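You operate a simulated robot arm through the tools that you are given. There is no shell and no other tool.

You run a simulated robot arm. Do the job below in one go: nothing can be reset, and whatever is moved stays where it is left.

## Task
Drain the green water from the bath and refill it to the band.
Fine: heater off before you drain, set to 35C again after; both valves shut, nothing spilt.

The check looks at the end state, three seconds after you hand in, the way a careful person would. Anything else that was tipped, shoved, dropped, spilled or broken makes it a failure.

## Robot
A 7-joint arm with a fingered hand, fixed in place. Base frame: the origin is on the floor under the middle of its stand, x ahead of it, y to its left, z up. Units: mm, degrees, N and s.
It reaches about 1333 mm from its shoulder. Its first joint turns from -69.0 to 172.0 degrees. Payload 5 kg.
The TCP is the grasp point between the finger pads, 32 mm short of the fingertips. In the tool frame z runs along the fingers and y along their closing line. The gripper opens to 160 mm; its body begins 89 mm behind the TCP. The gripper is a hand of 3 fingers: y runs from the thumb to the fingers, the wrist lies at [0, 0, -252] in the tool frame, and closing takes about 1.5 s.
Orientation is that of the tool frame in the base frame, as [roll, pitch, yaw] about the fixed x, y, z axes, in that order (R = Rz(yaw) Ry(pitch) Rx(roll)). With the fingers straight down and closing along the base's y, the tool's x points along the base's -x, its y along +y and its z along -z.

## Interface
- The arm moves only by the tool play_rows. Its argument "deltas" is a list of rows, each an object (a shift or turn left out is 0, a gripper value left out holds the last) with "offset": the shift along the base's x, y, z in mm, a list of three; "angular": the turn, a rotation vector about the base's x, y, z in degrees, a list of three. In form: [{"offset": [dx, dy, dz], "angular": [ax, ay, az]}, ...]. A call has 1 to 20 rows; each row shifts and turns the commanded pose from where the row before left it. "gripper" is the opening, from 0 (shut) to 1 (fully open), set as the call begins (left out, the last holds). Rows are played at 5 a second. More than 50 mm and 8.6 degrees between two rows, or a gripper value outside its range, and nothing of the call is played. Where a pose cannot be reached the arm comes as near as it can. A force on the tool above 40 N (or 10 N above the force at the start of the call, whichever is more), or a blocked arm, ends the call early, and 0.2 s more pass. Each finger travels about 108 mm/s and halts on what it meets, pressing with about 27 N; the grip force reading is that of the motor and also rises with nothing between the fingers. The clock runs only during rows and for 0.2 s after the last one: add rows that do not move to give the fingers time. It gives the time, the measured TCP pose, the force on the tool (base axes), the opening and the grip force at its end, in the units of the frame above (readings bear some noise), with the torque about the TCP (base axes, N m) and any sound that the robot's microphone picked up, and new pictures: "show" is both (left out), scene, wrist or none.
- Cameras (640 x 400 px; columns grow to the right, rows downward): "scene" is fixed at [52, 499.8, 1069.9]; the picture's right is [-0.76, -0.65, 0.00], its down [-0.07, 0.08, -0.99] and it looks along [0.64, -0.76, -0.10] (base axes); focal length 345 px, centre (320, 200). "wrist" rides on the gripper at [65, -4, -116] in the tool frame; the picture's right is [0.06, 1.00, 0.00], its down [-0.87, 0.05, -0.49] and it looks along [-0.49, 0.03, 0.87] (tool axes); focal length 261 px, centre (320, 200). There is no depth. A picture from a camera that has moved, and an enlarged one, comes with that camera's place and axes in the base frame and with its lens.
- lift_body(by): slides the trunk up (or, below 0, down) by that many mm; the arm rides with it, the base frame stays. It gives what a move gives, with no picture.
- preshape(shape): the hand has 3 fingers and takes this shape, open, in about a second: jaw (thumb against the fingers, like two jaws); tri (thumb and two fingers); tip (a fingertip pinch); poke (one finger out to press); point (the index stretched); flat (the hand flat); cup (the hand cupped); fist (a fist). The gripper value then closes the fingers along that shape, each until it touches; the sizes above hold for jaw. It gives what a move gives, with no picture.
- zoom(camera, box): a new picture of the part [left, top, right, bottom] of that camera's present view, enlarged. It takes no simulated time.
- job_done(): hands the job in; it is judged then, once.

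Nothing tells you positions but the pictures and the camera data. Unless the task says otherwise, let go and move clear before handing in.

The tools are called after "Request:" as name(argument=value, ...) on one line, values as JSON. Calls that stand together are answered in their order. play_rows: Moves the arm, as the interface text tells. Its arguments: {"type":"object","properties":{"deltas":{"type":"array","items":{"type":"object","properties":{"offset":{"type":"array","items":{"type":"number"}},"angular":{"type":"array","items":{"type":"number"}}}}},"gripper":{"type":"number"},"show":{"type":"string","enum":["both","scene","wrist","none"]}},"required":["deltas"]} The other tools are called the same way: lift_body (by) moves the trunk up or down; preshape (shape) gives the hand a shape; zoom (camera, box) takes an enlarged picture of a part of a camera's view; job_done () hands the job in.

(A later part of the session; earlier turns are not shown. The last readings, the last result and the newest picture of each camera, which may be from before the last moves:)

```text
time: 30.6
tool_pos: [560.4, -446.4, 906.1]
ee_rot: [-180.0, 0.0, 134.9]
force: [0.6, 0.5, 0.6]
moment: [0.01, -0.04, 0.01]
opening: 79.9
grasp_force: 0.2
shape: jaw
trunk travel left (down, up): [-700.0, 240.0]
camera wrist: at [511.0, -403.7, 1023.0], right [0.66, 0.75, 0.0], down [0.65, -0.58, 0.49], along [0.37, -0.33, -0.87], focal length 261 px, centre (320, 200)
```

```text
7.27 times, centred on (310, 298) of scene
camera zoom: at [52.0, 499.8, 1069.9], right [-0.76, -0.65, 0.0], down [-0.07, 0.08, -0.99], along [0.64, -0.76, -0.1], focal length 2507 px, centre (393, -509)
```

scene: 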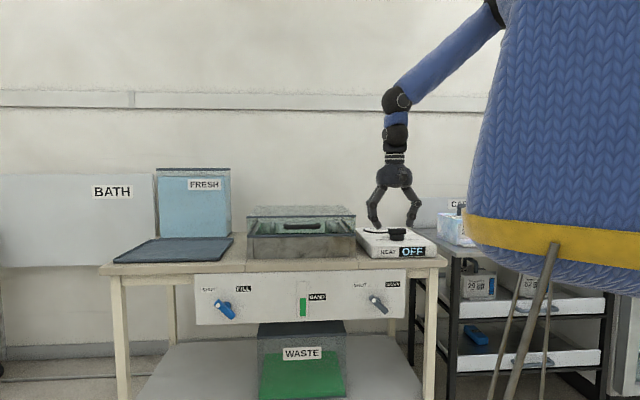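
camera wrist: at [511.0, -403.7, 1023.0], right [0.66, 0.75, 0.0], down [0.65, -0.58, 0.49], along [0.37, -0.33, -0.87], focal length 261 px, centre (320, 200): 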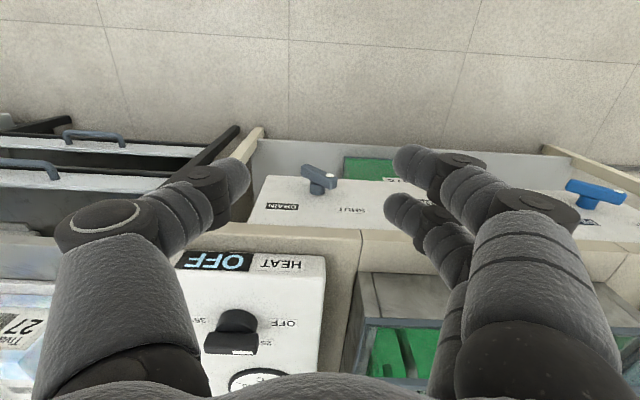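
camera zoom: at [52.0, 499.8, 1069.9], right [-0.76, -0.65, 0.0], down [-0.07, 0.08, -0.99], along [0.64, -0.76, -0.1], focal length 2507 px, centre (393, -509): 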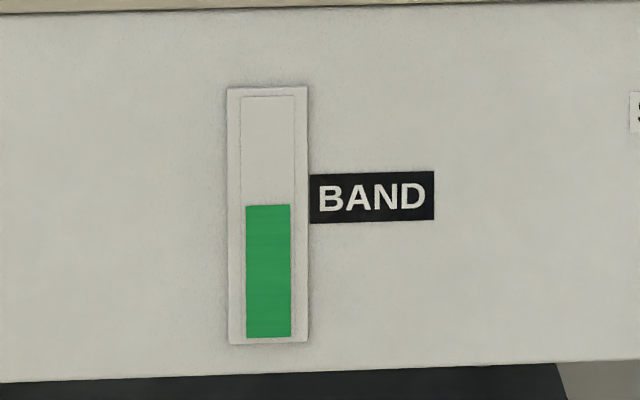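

The panel surface is at about s=882 along (0.707,-0.707). The drain bar is centred near (658,-537,571), roughly 85 mm long, with a 27 mm gap behind it. I'll lower the hand in front of it, then tilt to point at the panel.

Request:
play_rows(deltas=[{"offset": [0, 0, -47]}, {"offset": [0, 0, -47]}, {"offset": [0, 0, -47]}, {"offset": [0, 0, -47]}, {"offset": [0, 0, -47]}, {"offset": [0, 0, -47]}, {}], show="scene")

Request:
play_rows(deltas=[{"angular": [-5.785, -5.785, 0]}, {"angular": [-5.785, -5.785, 0]}, {"angular": [-5.785, -5.785, 0]}, {"angular": [-5.785, -5.785, 0]}, {"angular": [-5.785, -5.785, 0]}, {}])

```text
time: 32.2
tool_pos: [555.3, -458.4, 700.2]
ee_rot: [-179.9, 0.0, 135.0]
force: [0.3, 0.1, 0.2]
moment: [-0.04, -0.01, 0.0]
opening: 80.0
grasp_force: 0.1
shape: jaw
out of reach, approached as far as the arm can: row 5, 6
trunk travel left (down, up): [-700.0, 240.0]
```

scene: 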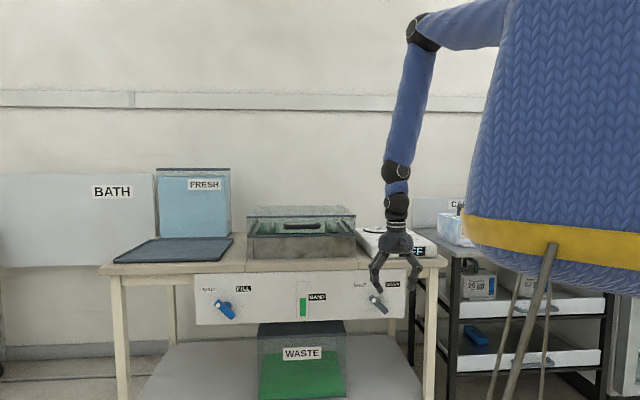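

```text
time: 33.6
tool_pos: [561.7, -509.8, 804.0]
ee_rot: [179.7, 40.6, 134.8]
force: [0.0, -0.8, 0.8]
moment: [-0.05, 0.02, -0.03]
opening: 80.2
grasp_force: 0.1
shape: jaw
out of reach, approached as far as the arm can: row 1, 2, 3, 4, 5
trunk travel left (down, up): [-700.0, 240.0]
camera wrist: at [471.1, -424.8, 850.2], right [0.67, 0.74, -0.04], down [0.28, -0.2, 0.94], along [0.69, -0.64, -0.34], focal length 261 px, centre (320, 200)
```

scene: 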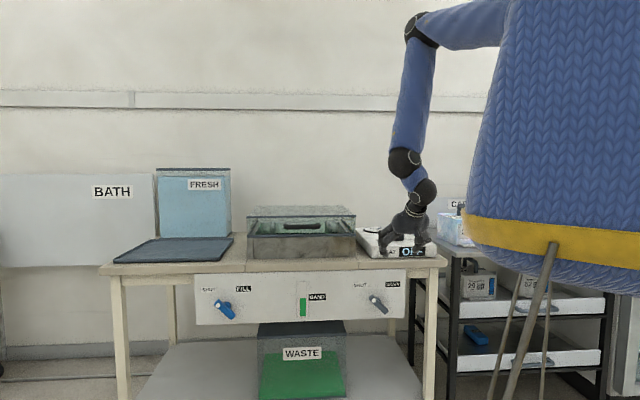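
wrist: 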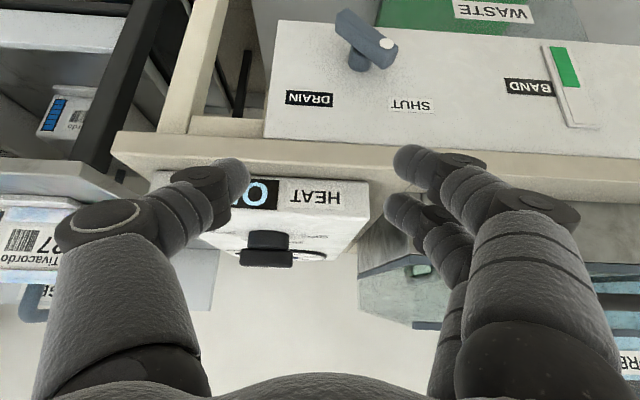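

The arm could not hold that pose and slid upward, so I must go one step at a time. I'll look closely at the arm's current shape before going on.

Request:
zoom(camera="scene", box=[340, 0, 520, 280])

Request:
zoom(camera="scene", box=[350, 130, 470, 270])

```text
1.43 times, centred on (430, 140) of scene
camera zoom: at [52.0, 499.8, 1069.9], right [-0.76, -0.65, 0.0], down [-0.07, 0.08, -0.99], along [0.64, -0.76, -0.1], focal length 492 px, centre (163, 286)
```

zoom: 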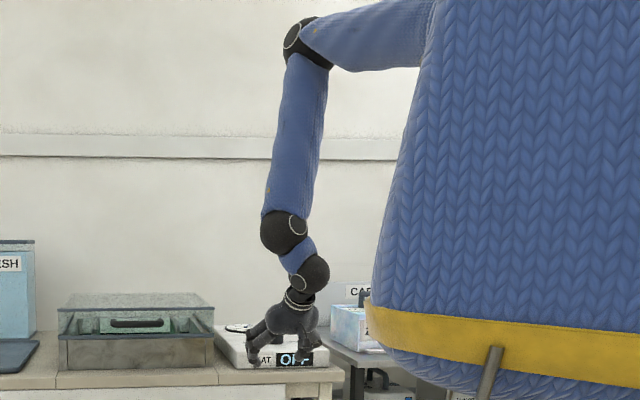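

```text
2.86 times, centred on (410, 200) of scene
camera zoom: at [52.0, 499.8, 1069.9], right [-0.76, -0.65, 0.0], down [-0.07, 0.08, -0.99], along [0.64, -0.76, -0.1], focal length 985 px, centre (63, 200)
```

zoom: 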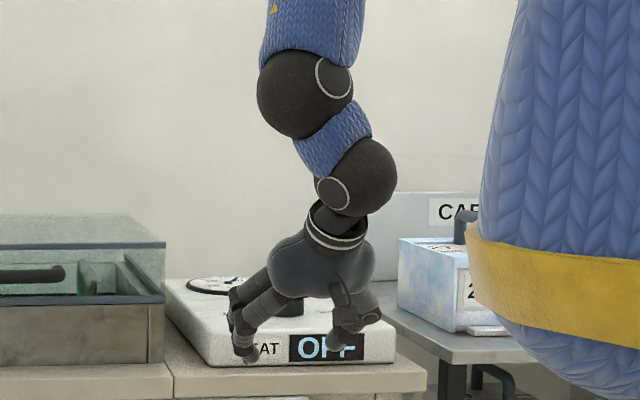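

The wrist can tilt about 40° comfortably here but not a full 90° this close to the trunk. New plan: keep the hand pointing down and toward the panel at about 35–40°, and push the lever ends with one finger. I'll lower the trunk so the hand is at valve height, still about 30 mm clear of the handle.

Request:
lift_body(by=-130)

Request:
play_rows(deltas=[{}])

```text
time: 35.2
tool_pos: [561.2, -510.1, 673.3]
ee_rot: [179.7, 40.5, 134.7]
force: [0.1, -0.5, 0.8]
moment: [0.02, 0.02, 0.0]
opening: 80.0
grasp_force: 0.1
shape: jaw
trunk travel left (down, up): [-570.0, 370.0]
```

```text
time: 35.6
tool_pos: [561.9, -510.2, 675.0]
ee_rot: [179.8, 40.5, 134.8]
force: [-0.5, -0.2, -0.6]
moment: [0.03, 0.01, -0.03]
opening: 80.0
grasp_force: 0.0
shape: jaw
trunk travel left (down, up): [-570.0, 370.0]
camera wrist: at [470.9, -424.8, 720.2], right [0.67, 0.74, -0.04], down [0.28, -0.21, 0.94], along [0.69, -0.64, -0.34], focal length 261 px, centre (320, 200)
```

scene: 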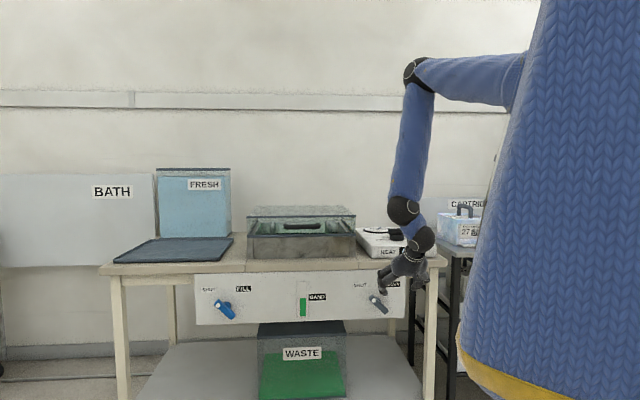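
wrist: 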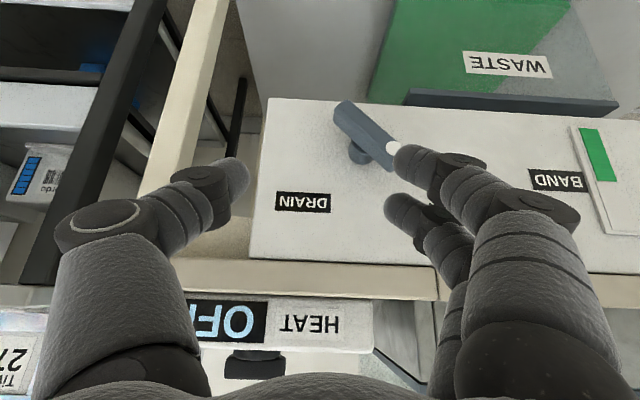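

Good view of the drain lever. Now I'll try the one-finger shape here in free space to see where the finger sits.

Request:
preshape(shape="poke")

Request:
play_rows(deltas=[{}, {}])

Request:
zoom(camera="scene", box=[340, 180, 460, 330])

```text
time: 36.5
tool_pos: [562.7, -509.5, 673.0]
ee_rot: [179.6, 40.5, 134.8]
force: [0.1, -0.4, 0.1]
moment: [-0.01, -0.01, -0.01]
opening: 0.0
grasp_force: 0.1
shape: poke
trunk travel left (down, up): [-570.0, 370.0]
```

```text
time: 37.1
tool_pos: [562.4, -510.3, 672.4]
ee_rot: [179.7, 40.5, 134.8]
force: [0.4, -0.4, 0.7]
moment: [0.01, 0.01, 0.0]
opening: 0.0
grasp_force: 0.1
shape: poke
trunk travel left (down, up): [-570.0, 370.0]
camera wrist: at [471.0, -424.8, 720.1], right [0.67, 0.74, -0.04], down [0.28, -0.21, 0.94], along [0.69, -0.64, -0.34], focal length 261 px, centre (320, 200)
```

scene: 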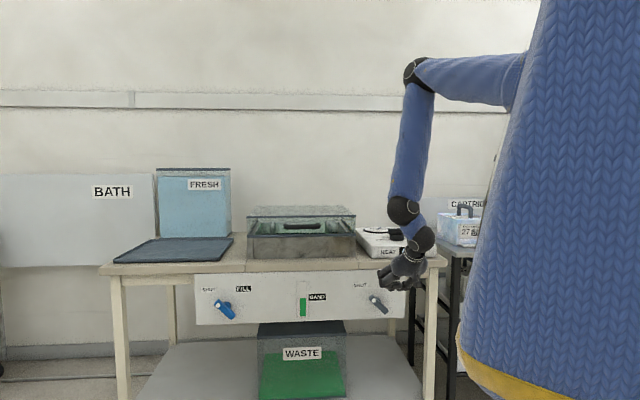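
wrist: 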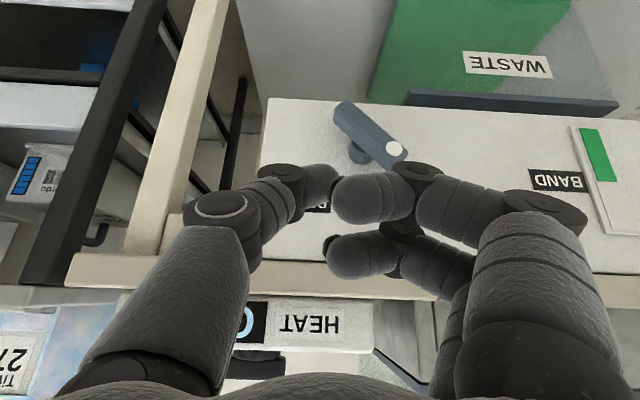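

```text
2.67 times, centred on (400, 255) of scene
camera zoom: at [52.0, 499.8, 1069.9], right [-0.76, -0.65, 0.0], down [-0.07, 0.08, -0.99], along [0.64, -0.76, -0.1], focal length 919 px, centre (107, 53)
```

zoom: 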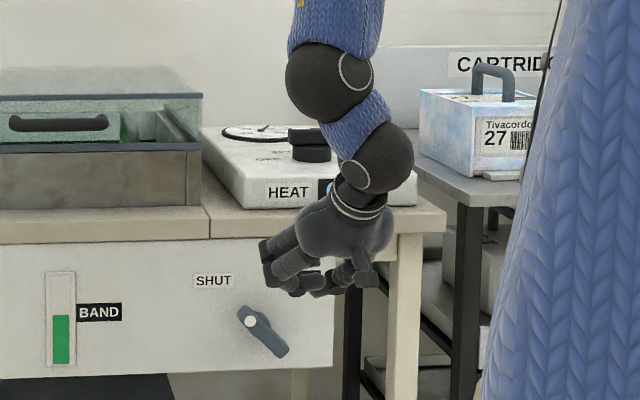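

Request:
preshape(shape="point")

Request:
play_rows(deltas=[{}, {}])

Request:
zoom(camera="scene", box=[340, 180, 460, 330])

```text
time: 38.0
tool_pos: [562.4, -508.2, 673.0]
ee_rot: [179.8, 40.6, 134.8]
force: [0.2, -0.3, 0.1]
moment: [-0.02, -0.02, -0.01]
opening: 0.0
grasp_force: 0.0
shape: point
trunk travel left (down, up): [-570.0, 370.0]
```

```text
time: 38.6
tool_pos: [562.6, -511.0, 674.0]
ee_rot: [179.7, 40.5, 134.8]
force: [1.1, 0.0, -0.6]
moment: [0.01, 0.02, -0.01]
opening: 0.0
grasp_force: 0.1
shape: point
trunk travel left (down, up): [-570.0, 370.0]
camera wrist: at [471.0, -424.8, 720.1], right [0.67, 0.74, -0.04], down [0.28, -0.21, 0.94], along [0.69, -0.64, -0.34], focal length 261 px, centre (320, 200)
```

scene: 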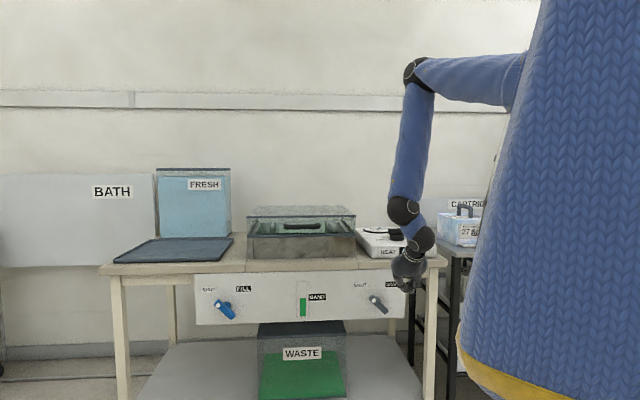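
wrist: 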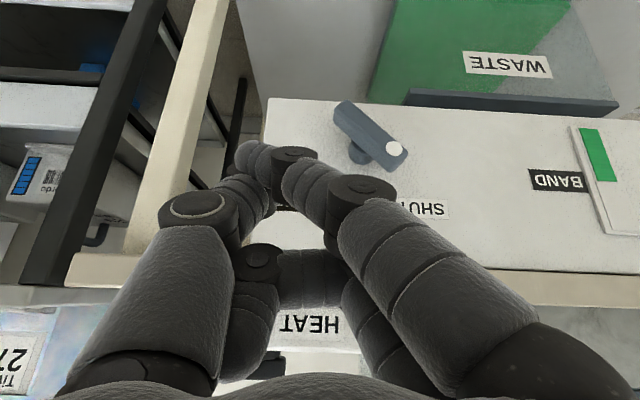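

```text
2.67 times, centred on (400, 255) of scene
camera zoom: at [52.0, 499.8, 1069.9], right [-0.76, -0.65, 0.0], down [-0.07, 0.08, -0.99], along [0.64, -0.76, -0.1], focal length 919 px, centre (107, 53)
```

zoom: 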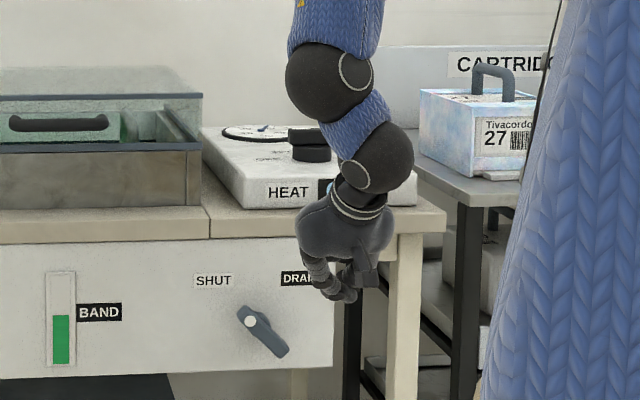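

Request:
play_rows(deltas=[{}, {}, {}, {}, {}], gripper=1.0)

Request:
zoom(camera="scene", box=[340, 180, 460, 330])

```text
time: 39.8
tool_pos: [561.3, -509.3, 673.3]
ee_rot: [179.8, 40.5, 134.7]
force: [-0.4, -0.2, 0.2]
moment: [0.0, 0.01, 0.02]
opening: 0.0
grasp_force: 0.0
shape: point
trunk travel left (down, up): [-570.0, 370.0]
camera wrist: at [471.0, -424.8, 720.1], right [0.67, 0.74, -0.04], down [0.28, -0.21, 0.94], along [0.69, -0.64, -0.34], focal length 261 px, centre (320, 200)
```

scene: 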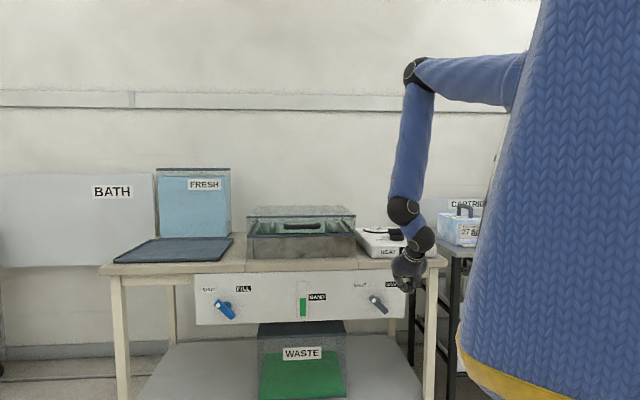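
wrist: 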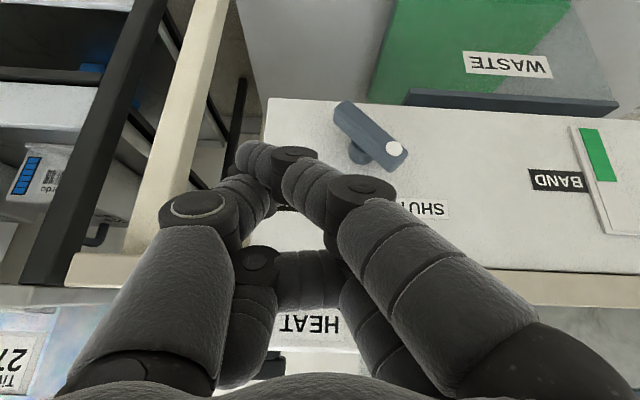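

```text
2.67 times, centred on (400, 255) of scene
camera zoom: at [52.0, 499.8, 1069.9], right [-0.76, -0.65, 0.0], down [-0.07, 0.08, -0.99], along [0.64, -0.76, -0.1], focal length 919 px, centre (107, 53)
```

zoom: 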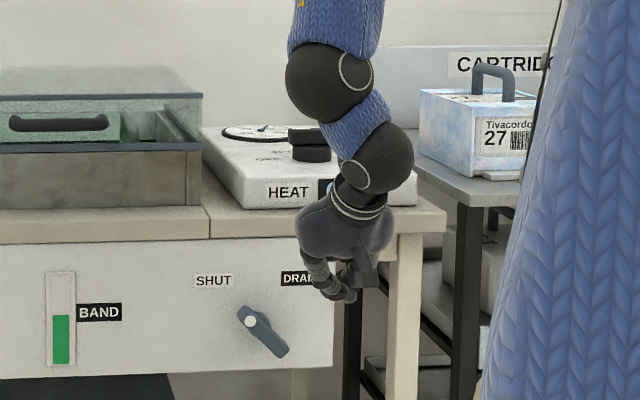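

The pointing shapes fold the fingers too far across. I'll go back to the jaw shape and use it as a loose cage: fingers left of the lever's upper arm, thumb right of it. Then I swing the lever by sliding the hand sideways at constant orientation.

Request:
preshape(shape="jaw")

Request:
play_rows(deltas=[{}, {}, {}, {}, {}, {}], gripper=0.36)

Request:
zoom(camera="scene", box=[340, 180, 460, 330])

Request:
zoom(camera="wrist", box=[200, 80, 480, 260])

```text
time: 40.7
tool_pos: [561.9, -511.2, 672.7]
ee_rot: [179.7, 40.5, 134.8]
force: [-0.5, 0.8, 0.2]
moment: [0.02, 0.0, 0.02]
opening: 159.8
grasp_force: 0.2
shape: jaw
trunk travel left (down, up): [-570.0, 370.0]
```

```text
time: 42.1
tool_pos: [561.3, -511.0, 674.6]
ee_rot: [179.6, 40.5, 134.7]
force: [0.3, 0.1, 0.3]
moment: [0.0, -0.02, 0.03]
opening: 58.6
grasp_force: 0.0
shape: jaw
trunk travel left (down, up): [-570.0, 370.0]
camera wrist: at [471.0, -424.8, 720.1], right [0.67, 0.74, -0.04], down [0.28, -0.21, 0.94], along [0.69, -0.64, -0.34], focal length 261 px, centre (320, 200)
```

scene: 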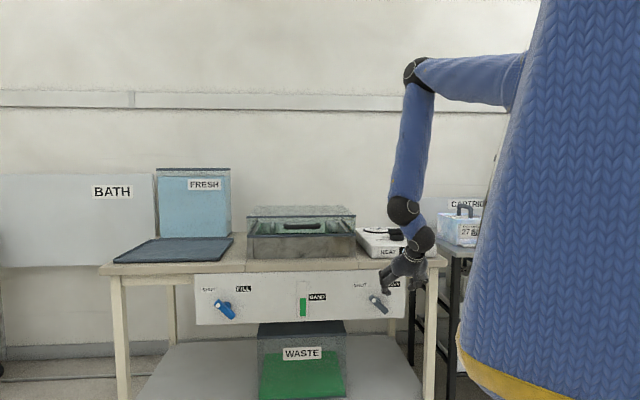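
wrist: 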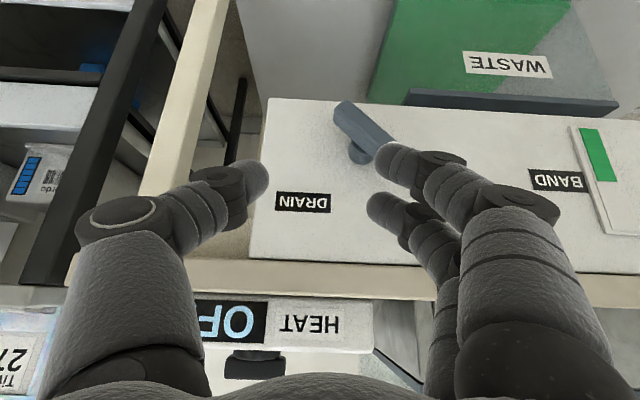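

```text
2.67 times, centred on (400, 255) of scene
camera zoom: at [52.0, 499.8, 1069.9], right [-0.76, -0.65, 0.0], down [-0.07, 0.08, -0.99], along [0.64, -0.76, -0.1], focal length 919 px, centre (107, 53)
```

zoom: 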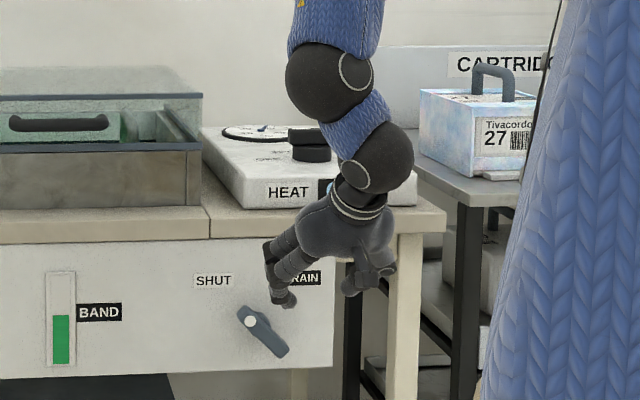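

```text
2.22 times, centred on (340, 170) of wrist
camera zoom: at [471.0, -424.8, 720.1], right [0.67, 0.74, -0.04], down [0.28, -0.21, 0.94], along [0.69, -0.64, -0.34], focal length 579 px, centre (276, 267)
```

zoom: 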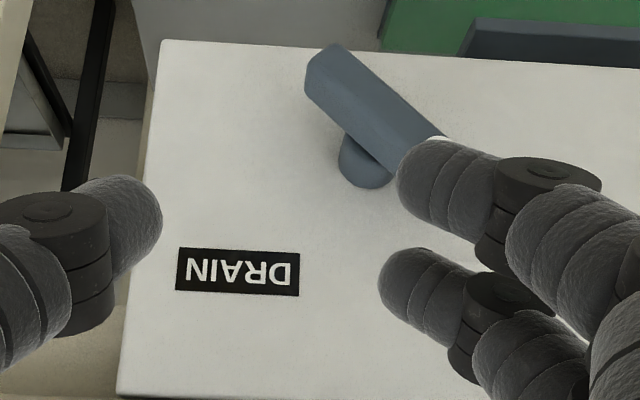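

The lever centre (658,-537,571) checks out in this view too. I'll line up the cage in front of the lever's upper-left arm, staying short of it.

Request:
play_rows(deltas=[{"offset": [14.7, 10.65, -12.75]}, {"offset": [14.7, 10.65, -12.75]}, {"offset": [14.7, 10.65, -12.75]}, {"offset": [14.7, 10.65, -12.75]}, {}])

Request:
zoom(camera="scene", box=[340, 220, 440, 330])

Request:
zoom(camera="wrist", box=[200, 60, 480, 240])

```text
time: 43.3
tool_pos: [625.8, -499.0, 671.4]
ee_rot: [179.7, 40.4, 134.8]
force: [0.6, 0.1, -0.6]
moment: [0.0, 0.0, -0.01]
opening: 58.0
grasp_force: 0.1
shape: jaw
out of reach, approached as far as the arm can: row 1, 2, 3, 4
trunk travel left (down, up): [-570.0, 370.0]
camera wrist: at [534.4, -413.6, 718.7], right [0.67, 0.74, -0.04], down [0.28, -0.21, 0.94], along [0.69, -0.64, -0.35], focal length 261 px, centre (320, 200)
```

scene: 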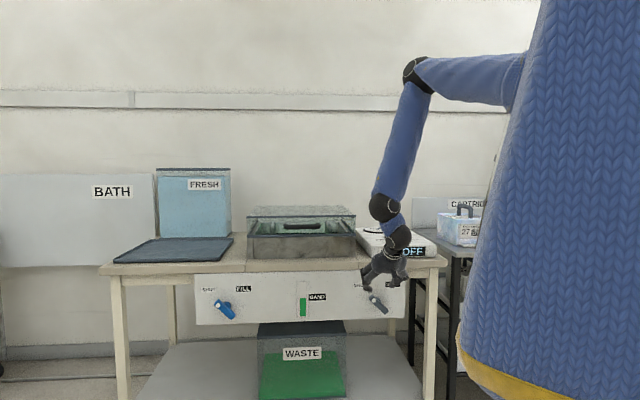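
wrist: 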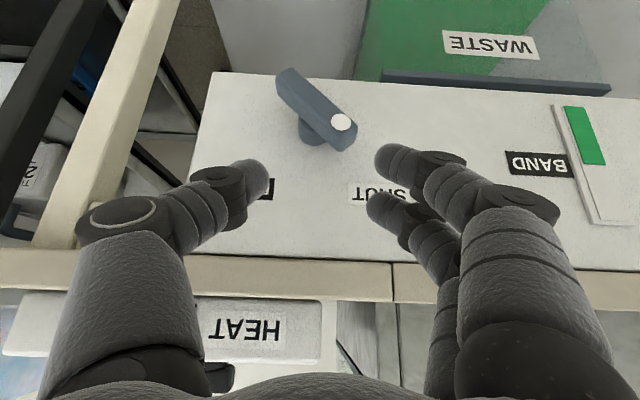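

```text
3.64 times, centred on (390, 275) of scene
camera zoom: at [52.0, 499.8, 1069.9], right [-0.76, -0.65, 0.0], down [-0.07, 0.08, -0.99], along [0.64, -0.76, -0.1], focal length 1254 px, centre (66, -73)
```

zoom: 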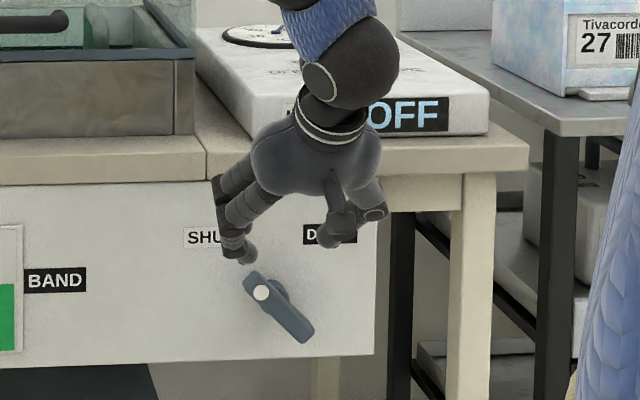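

```text
2.22 times, centred on (340, 150) of wrist
camera zoom: at [534.4, -413.6, 718.7], right [0.67, 0.74, -0.04], down [0.28, -0.21, 0.94], along [0.69, -0.64, -0.35], focal length 579 px, centre (276, 311)
```

zoom: 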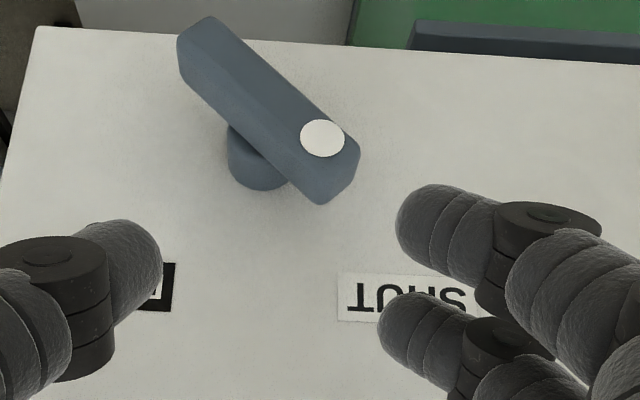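

The upper arm is at its lower limit, so height has to come from the trunk. I'll back off 30 mm from the panel, lower the trunk 100 mm, then set the height with the arm.

Request:
play_rows(deltas=[{"offset": [-10, 10, 15]}, {"offset": [-10, 10, 15]}, {}], show="none")

Request:
lift_body(by=-100)

```text
time: 44.1
tool_pos: [605.1, -479.4, 700.6]
ee_rot: [179.7, 40.5, 134.8]
force: [0.4, -0.4, -0.4]
moment: [0.02, -0.02, 0.04]
opening: 58.1
grasp_force: 0.0
shape: jaw
trunk travel left (down, up): [-570.0, 370.0]
```

```text
time: 45.4
tool_pos: [605.5, -477.9, 600.7]
ee_rot: [179.6, 40.5, 134.8]
force: [-0.3, -1.2, 0.8]
moment: [-0.01, 0.02, -0.03]
opening: 58.0
grasp_force: 0.0
shape: jaw
trunk travel left (down, up): [-470.0, 470.0]
```

Request:
play_rows(deltas=[{"offset": [7.5, 5, 11]}, {"offset": [7.5, 5, 11]}, {}])

Request:
zoom(camera="scene", box=[340, 240, 440, 330])

Request:
zoom(camera="wrist", box=[200, 60, 480, 240])

```text
time: 46.2
tool_pos: [619.9, -468.3, 621.9]
ee_rot: [179.8, 40.5, 134.9]
force: [-0.1, 0.7, 0.4]
moment: [-0.02, -0.02, -0.03]
opening: 57.7
grasp_force: 0.0
shape: jaw
trunk travel left (down, up): [-470.0, 470.0]
camera wrist: at [528.7, -383.7, 669.2], right [0.67, 0.74, -0.04], down [0.28, -0.21, 0.94], along [0.69, -0.64, -0.34], focal length 261 px, centre (320, 200)
```

scene: 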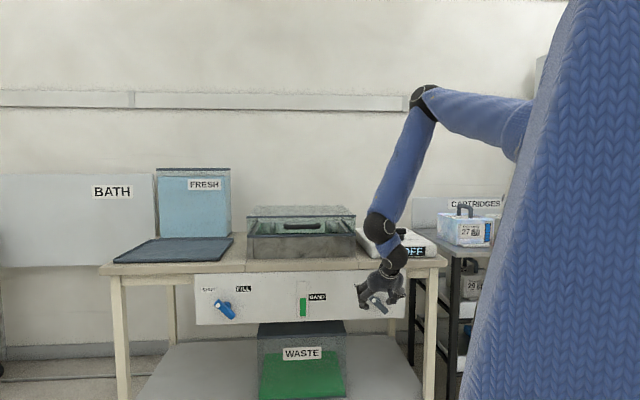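
wrist: 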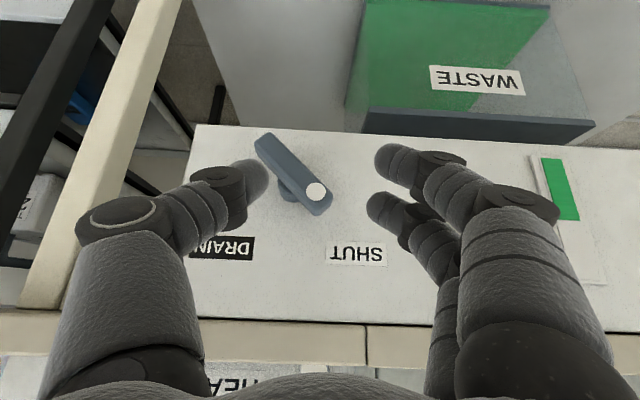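

```text
4.44 times, centred on (390, 285) of scene
camera zoom: at [52.0, 499.8, 1069.9], right [-0.76, -0.65, 0.0], down [-0.07, 0.08, -0.99], along [0.64, -0.76, -0.1], focal length 1532 px, centre (9, -178)
```

zoom: 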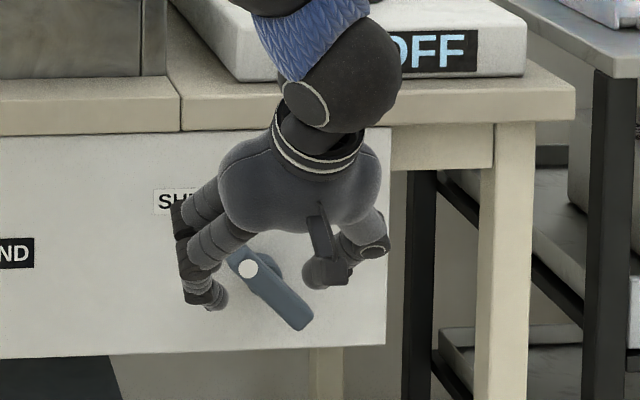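

```text
2.22 times, centred on (340, 150) of wrist
camera zoom: at [528.7, -383.7, 669.2], right [0.67, 0.74, -0.04], down [0.28, -0.21, 0.94], along [0.69, -0.64, -0.34], focal length 579 px, centre (276, 311)
```

zoom: 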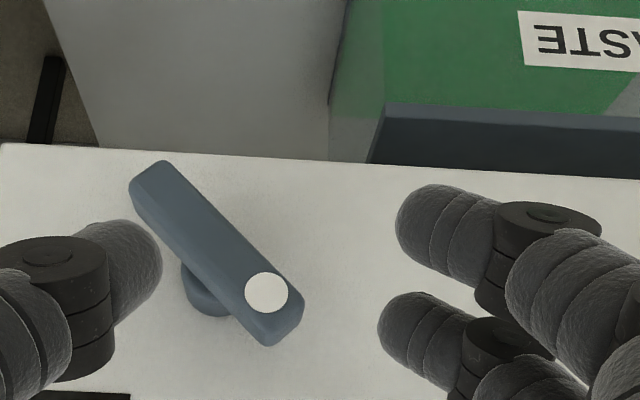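

The lever arm is centred in the cage. I'll advance toward the panel in small steps.

Request:
play_rows(deltas=[{"offset": [8, -8, 0]}, {"offset": [8, -8, 0]}, {"offset": [8, -8, 0]}, {"offset": [8, -8, 0]}, {"offset": [4, -4, 0]}, {}])

Request:
zoom(camera="scene", box=[340, 240, 440, 330])

Request:
zoom(camera="wrist", box=[200, 60, 480, 240])

```text
time: 47.6
tool_pos: [656.2, -504.1, 622.5]
ee_rot: [179.6, 40.5, 134.8]
force: [0.8, -0.2, -0.6]
moment: [0.0, -0.02, 0.02]
opening: 57.8
grasp_force: 0.0
shape: jaw
trunk travel left (down, up): [-470.0, 470.0]
camera wrist: at [565.7, -419.3, 669.4], right [0.67, 0.74, -0.04], down [0.28, -0.21, 0.94], along [0.69, -0.64, -0.34], focal length 261 px, centre (320, 200)
```

scene: 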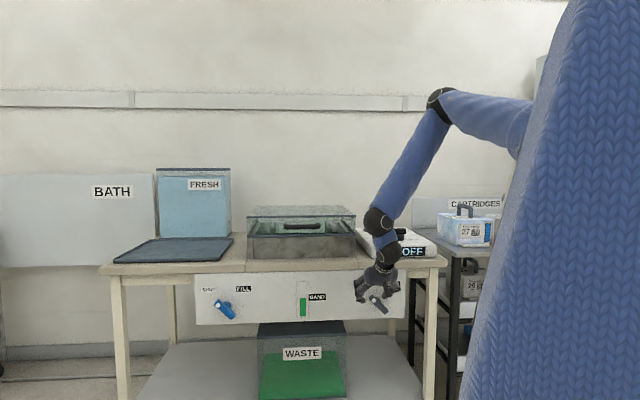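
wrist: 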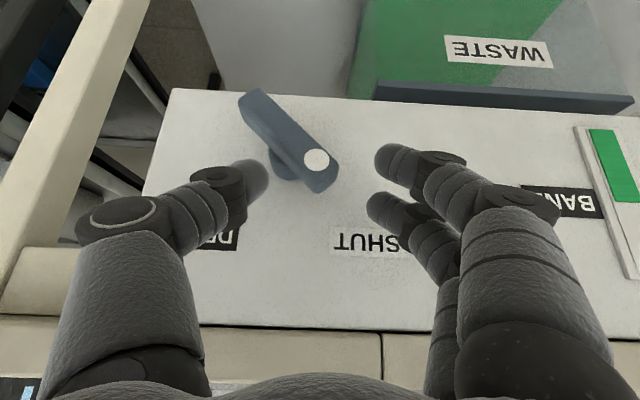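

```text
4.44 times, centred on (390, 285) of scene
camera zoom: at [52.0, 499.8, 1069.9], right [-0.76, -0.65, 0.0], down [-0.07, 0.08, -0.99], along [0.64, -0.76, -0.1], focal length 1532 px, centre (9, -178)
```

zoom: 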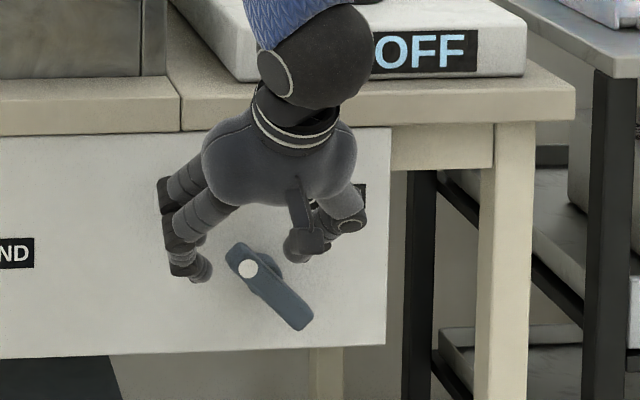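

```text
2.22 times, centred on (340, 150) of wrist
camera zoom: at [565.7, -419.3, 669.4], right [0.67, 0.74, -0.04], down [0.28, -0.21, 0.94], along [0.69, -0.64, -0.34], focal length 579 px, centre (276, 311)
```

zoom: 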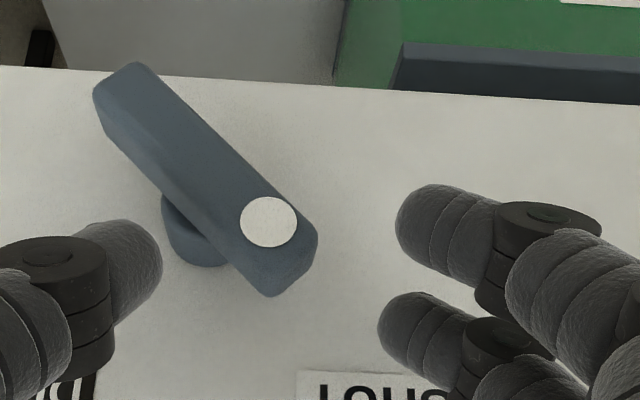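

The cage is around the arm with no contact yet. I'll go a few mm deeper, then slide right to swing the lever toward DRAIN.

Request:
play_rows(deltas=[{"offset": [3, -3, 0]}, {"offset": [-3.5, -3.5, 0]}, {"offset": [-3.5, -3.5, 0]}, {"offset": [-3.5, -3.5, 0]}, {"offset": [-3.5, -3.5, 0]}, {"offset": [-3.5, -3.5, 0]}, {"offset": [-3.5, -3.5, 0]}, {}])

Request:
zoom(camera="scene", box=[280, 240, 440, 400])

Request:
zoom(camera="wrist", box=[200, 60, 480, 240])

```text
time: 49.4
tool_pos: [638.1, -527.9, 622.0]
ee_rot: [179.7, 40.5, 134.9]
force: [0.5, 0.1, 0.1]
moment: [0.01, -0.01, 0.01]
opening: 58.5
grasp_force: 0.0
shape: jaw
trunk travel left (down, up): [-470.0, 470.0]
camera wrist: at [547.1, -443.4, 669.1], right [0.67, 0.74, -0.04], down [0.28, -0.2, 0.94], along [0.69, -0.64, -0.34], focal length 261 px, centre (320, 200)
```

scene: 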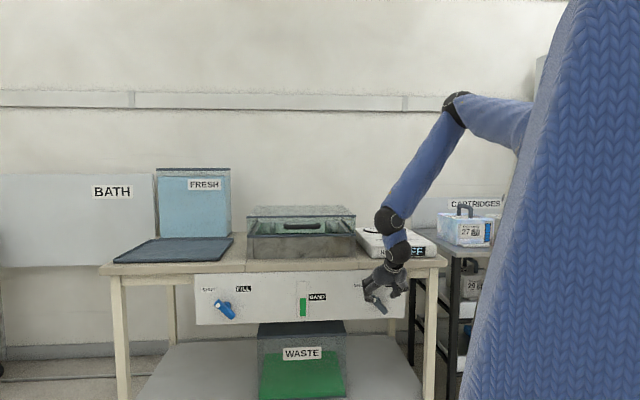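
wrist: 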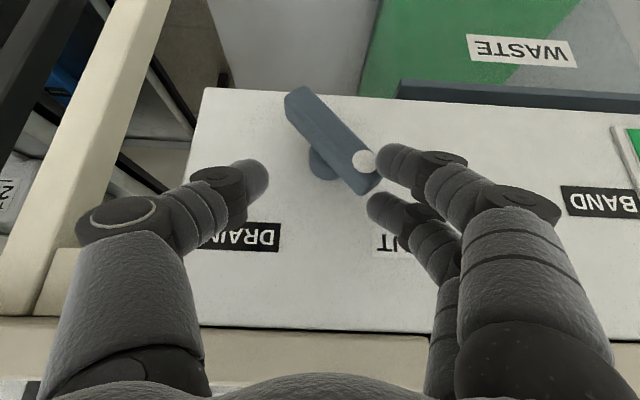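

```text
2.50 times, centred on (360, 320) of scene
camera zoom: at [52.0, 499.8, 1069.9], right [-0.76, -0.65, 0.0], down [-0.07, 0.08, -0.99], along [0.64, -0.76, -0.1], focal length 862 px, centre (220, -100)
```

zoom: 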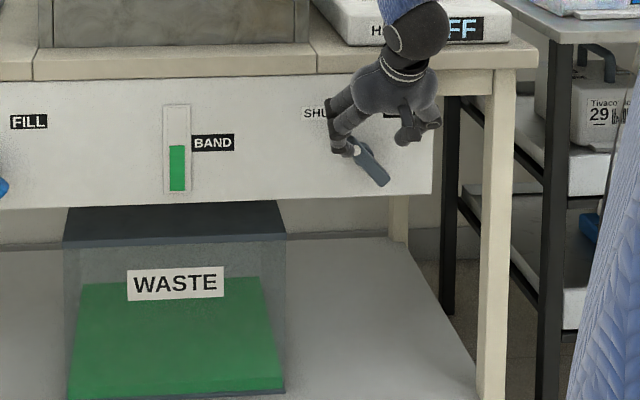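

```text
2.22 times, centred on (340, 150) of wrist
camera zoom: at [547.1, -443.4, 669.1], right [0.67, 0.74, -0.04], down [0.28, -0.2, 0.94], along [0.69, -0.64, -0.34], focal length 579 px, centre (276, 311)
```

zoom: 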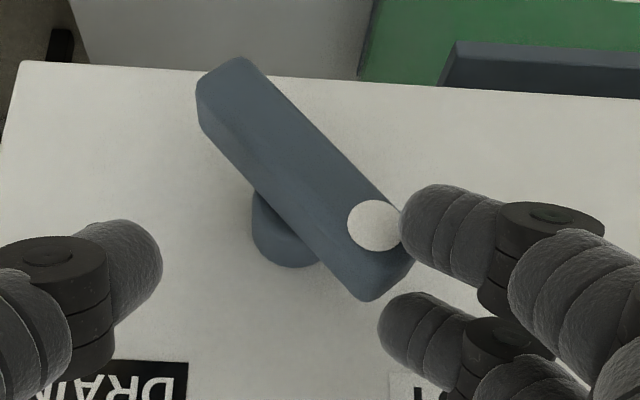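

The finger is just touching the lever, but a little shallow. I'll back left slightly, go 6 mm deeper, then push right.

Request:
play_rows(deltas=[{"offset": [3.5, 3.5, 0]}, {"offset": [4.5, -4.5, 0]}, {"offset": [-3.5, -3.5, 0]}, {"offset": [-3.5, -3.5, 0]}, {"offset": [-3.5, -3.5, 0]}, {"offset": [-3.5, -3.5, 0]}, {}])

Request:
zoom(camera="wrist", box=[200, 60, 480, 240])

Request:
zoom(camera="scene", box=[340, 240, 440, 330])

```text
time: 51.0
tool_pos: [631.2, -541.6, 624.4]
ee_rot: [179.7, 40.6, 134.9]
force: [-16.5, 34.6, 12.4]
moment: [1.18, -0.1, 2.04]
opening: 66.5
grasp_force: 0.0
shape: jaw
trunk travel left (down, up): [-470.0, 470.0]
camera wrist: at [540.6, -456.2, 671.0], right [0.67, 0.74, -0.04], down [0.28, -0.2, 0.94], along [0.69, -0.64, -0.34], focal length 261 px, centre (320, 200)
```

scene: 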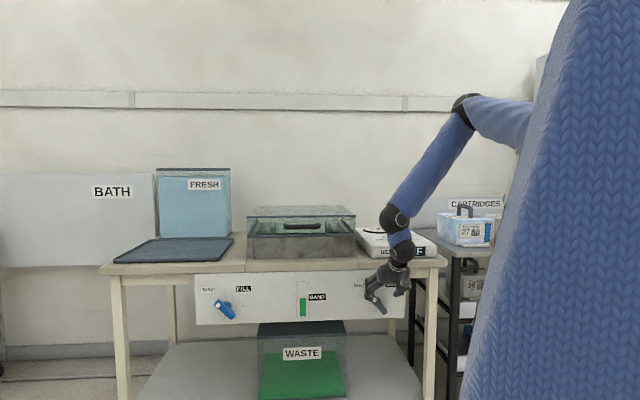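
wrist: 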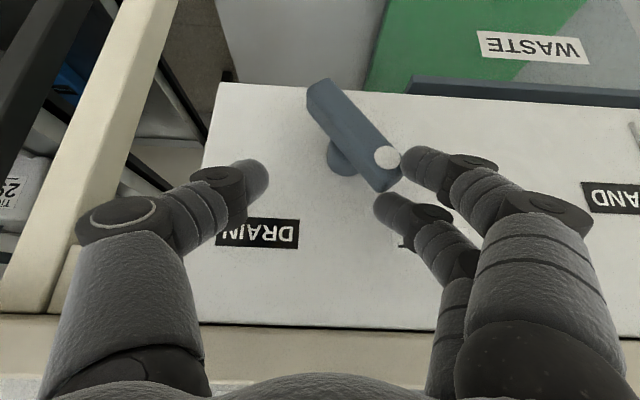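

```text
2.22 times, centred on (340, 150) of wrist
camera zoom: at [540.6, -456.2, 671.0], right [0.67, 0.74, -0.04], down [0.28, -0.2, 0.94], along [0.69, -0.64, -0.34], focal length 579 px, centre (276, 311)
```

zoom: 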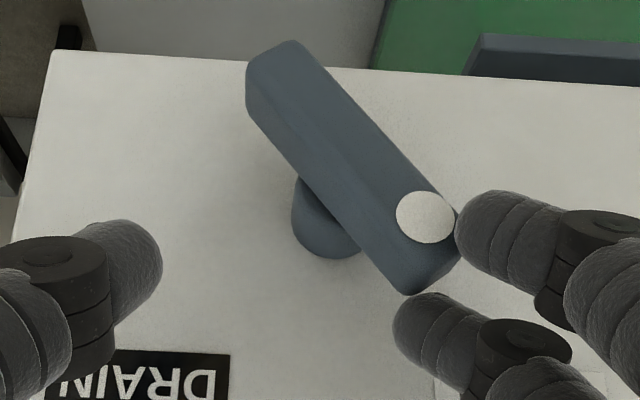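

```text
4.44 times, centred on (390, 285) of scene
camera zoom: at [52.0, 499.8, 1069.9], right [-0.76, -0.65, 0.0], down [-0.07, 0.08, -0.99], along [0.64, -0.76, -0.1], focal length 1532 px, centre (9, -178)
```

zoom: 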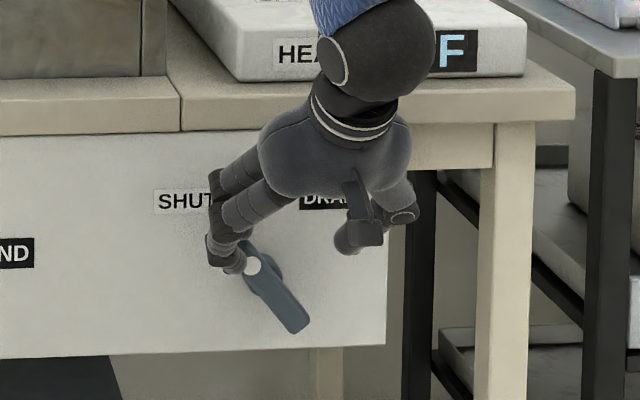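

The outer fingertip rode onto the lever's front face, so the bar sits about 6 mm deeper than I thought and the second finger limits my depth. I'll back straight out and try the "tip" pinch shape, which should fold that finger away.

Request:
play_rows(deltas=[{"offset": [-7, 7, 0]}, {"offset": [-10, 10, 0]}, {"offset": [-10, 10, 0]}, {"offset": [-10, 10, 0]}, {}], show="none")

Request:
preshape(shape="tip")

Request:
play_rows(deltas=[{}, {}, {}, {}], gripper=1.0)

Request:
zoom(camera="scene", box=[340, 240, 440, 330])

```text
time: 52.2
tool_pos: [595.0, -506.2, 621.0]
ee_rot: [179.8, 40.5, 134.8]
force: [0.2, 0.6, -0.1]
moment: [0.01, 0.0, 0.02]
opening: 58.2
grasp_force: 0.1
shape: jaw
trunk travel left (down, up): [-470.0, 470.0]
```

```text
time: 53.1
tool_pos: [594.3, -506.4, 621.9]
ee_rot: [179.7, 40.6, 134.7]
force: [-0.5, 0.5, 0.1]
moment: [-0.03, -0.04, -0.01]
opening: 159.9
grasp_force: 0.1
shape: tip
trunk travel left (down, up): [-470.0, 470.0]
```

```text
time: 54.1
tool_pos: [595.4, -506.6, 621.6]
ee_rot: [179.7, 40.4, 134.8]
force: [0.2, -0.8, 0.4]
moment: [0.0, 0.02, -0.02]
opening: 159.9
grasp_force: 0.0
shape: tip
trunk travel left (down, up): [-470.0, 470.0]
camera wrist: at [504.1, -421.3, 668.5], right [0.67, 0.74, -0.04], down [0.28, -0.21, 0.94], along [0.69, -0.64, -0.34], focal length 261 px, centre (320, 200)
```

scene: 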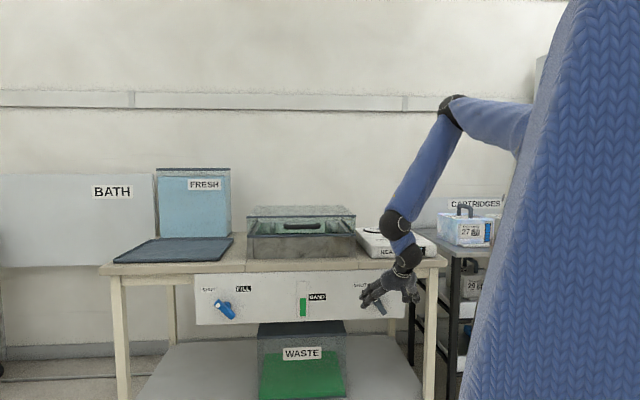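
wrist: 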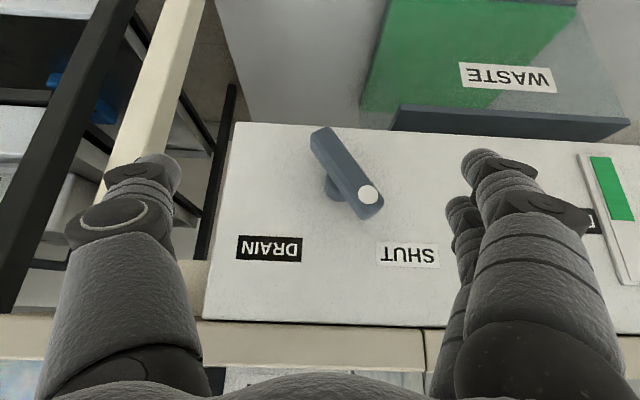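

```text
4.44 times, centred on (390, 285) of scene
camera zoom: at [52.0, 499.8, 1069.9], right [-0.76, -0.65, 0.0], down [-0.07, 0.08, -0.99], along [0.64, -0.76, -0.1], focal length 1532 px, centre (9, -178)
```

zoom: 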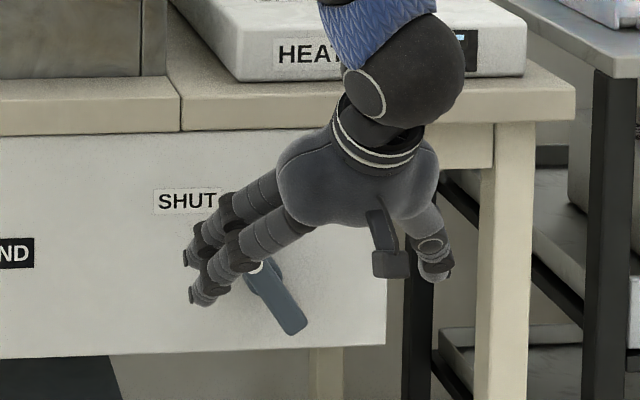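

Request:
play_rows(deltas=[{}, {}, {}, {}, {}, {}], gripper=0.3, show="wrist")

Request:
zoom(camera="scene", box=[340, 240, 440, 330])

```text
time: 55.5
tool_pos: [594.7, -506.2, 622.4]
ee_rot: [179.7, 40.5, 134.8]
force: [-0.6, 1.1, -0.1]
moment: [0.02, -0.05, 0.01]
opening: 48.5
grasp_force: 0.0
shape: tip
trunk travel left (down, up): [-470.0, 470.0]
camera wrist: at [504.1, -421.3, 668.5], right [0.67, 0.74, -0.04], down [0.28, -0.21, 0.94], along [0.69, -0.64, -0.34], focal length 261 px, centre (320, 200)
```

wrist: 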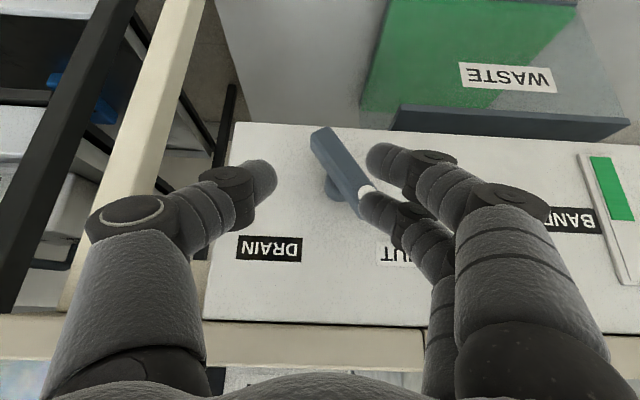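

```text
4.44 times, centred on (390, 285) of scene
camera zoom: at [52.0, 499.8, 1069.9], right [-0.76, -0.65, 0.0], down [-0.07, 0.08, -0.99], along [0.64, -0.76, -0.1], focal length 1532 px, centre (9, -178)
```

zoom: 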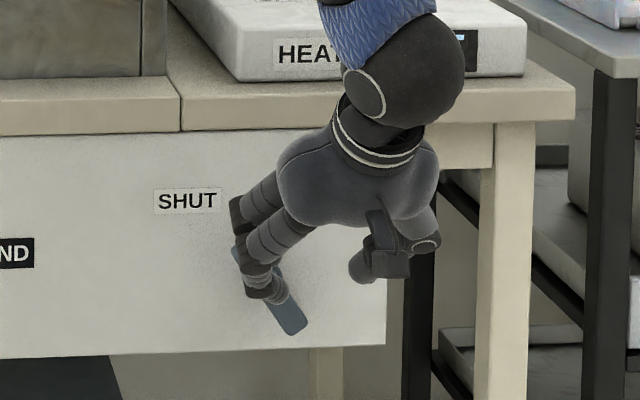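

"tip" keeps both fingers out too. Instead I'll roll the hand 90° about its own axis so the single thumb faces the panel and the fingers stay outward. The thumb alone can then push the lever sideways. First I shift left, clear of the handle, then roll.

Request:
preshape(shape="jaw")

Request:
play_rows(deltas=[{"offset": [14, 14, 0]}, {"offset": [14, 14, 0]}, {"offset": [14, 14, 0]}, {"offset": [14, 14, 0]}, {"offset": [14, 14, 0]}, {"angular": [-3.755, 3.755, 6.217]}, {"angular": [-3.755, 3.755, 6.217]}, {"angular": [-3.755, 3.755, 6.217]}, {"angular": [-3.755, 3.755, 6.217]}, {"angular": [-3.755, 3.755, 6.217]}, {"angular": [-3.755, 3.755, 6.217]}, {"angular": [-3.755, 3.755, 6.217]}, {"angular": [-3.755, 3.755, 6.217]}, {"angular": [-3.755, 3.755, 6.217]}, {"angular": [-3.755, 3.755, 6.217]}, {"angular": [-3.755, 3.755, 6.217]}, {}], gripper=0.4)

Request:
zoom(camera="scene", box=[320, 220, 440, 330])

```text
time: 56.4
tool_pos: [594.4, -506.1, 621.5]
ee_rot: [179.7, 40.5, 134.8]
force: [0.2, -0.6, -0.1]
moment: [-0.01, 0.02, 0.0]
opening: 160.1
grasp_force: 0.0
shape: jaw
trunk travel left (down, up): [-470.0, 470.0]
```

```text
time: 60.0
tool_pos: [664.9, -436.7, 622.3]
ee_rot: [-139.7, 0.1, -135.1]
force: [0.2, -0.5, 0.2]
moment: [-0.02, 0.02, 0.0]
opening: 64.7
grasp_force: 0.0
shape: jaw
trunk travel left (down, up): [-470.0, 470.0]
camera wrist: at [568.4, -432.0, 714.4], right [-0.58, 0.5, -0.65], down [0.36, 0.87, 0.34], along [0.73, -0.03, -0.68], focal length 261 px, centre (320, 200)
```

scene: 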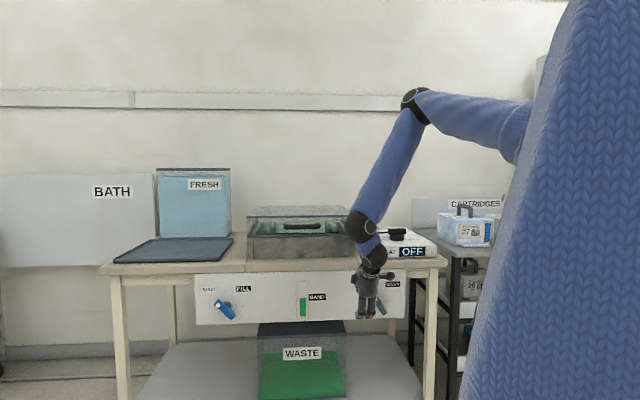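
wrist: 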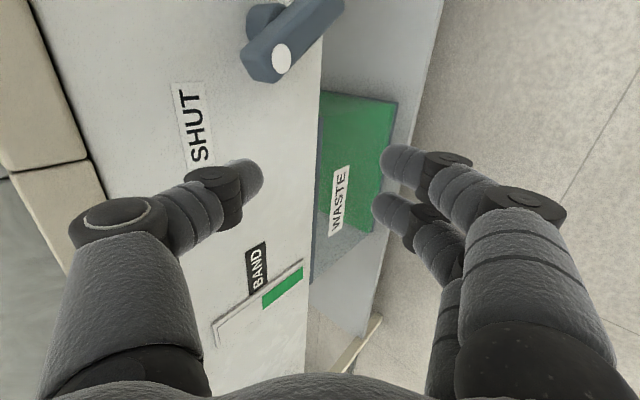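

```text
3.64 times, centred on (380, 275) of scene
camera zoom: at [52.0, 499.8, 1069.9], right [-0.76, -0.65, 0.0], down [-0.07, 0.08, -0.99], along [0.64, -0.76, -0.1], focal length 1254 px, centre (102, -73)
```

zoom: 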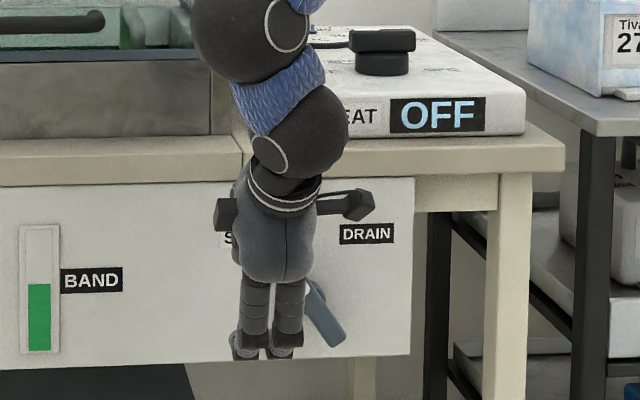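

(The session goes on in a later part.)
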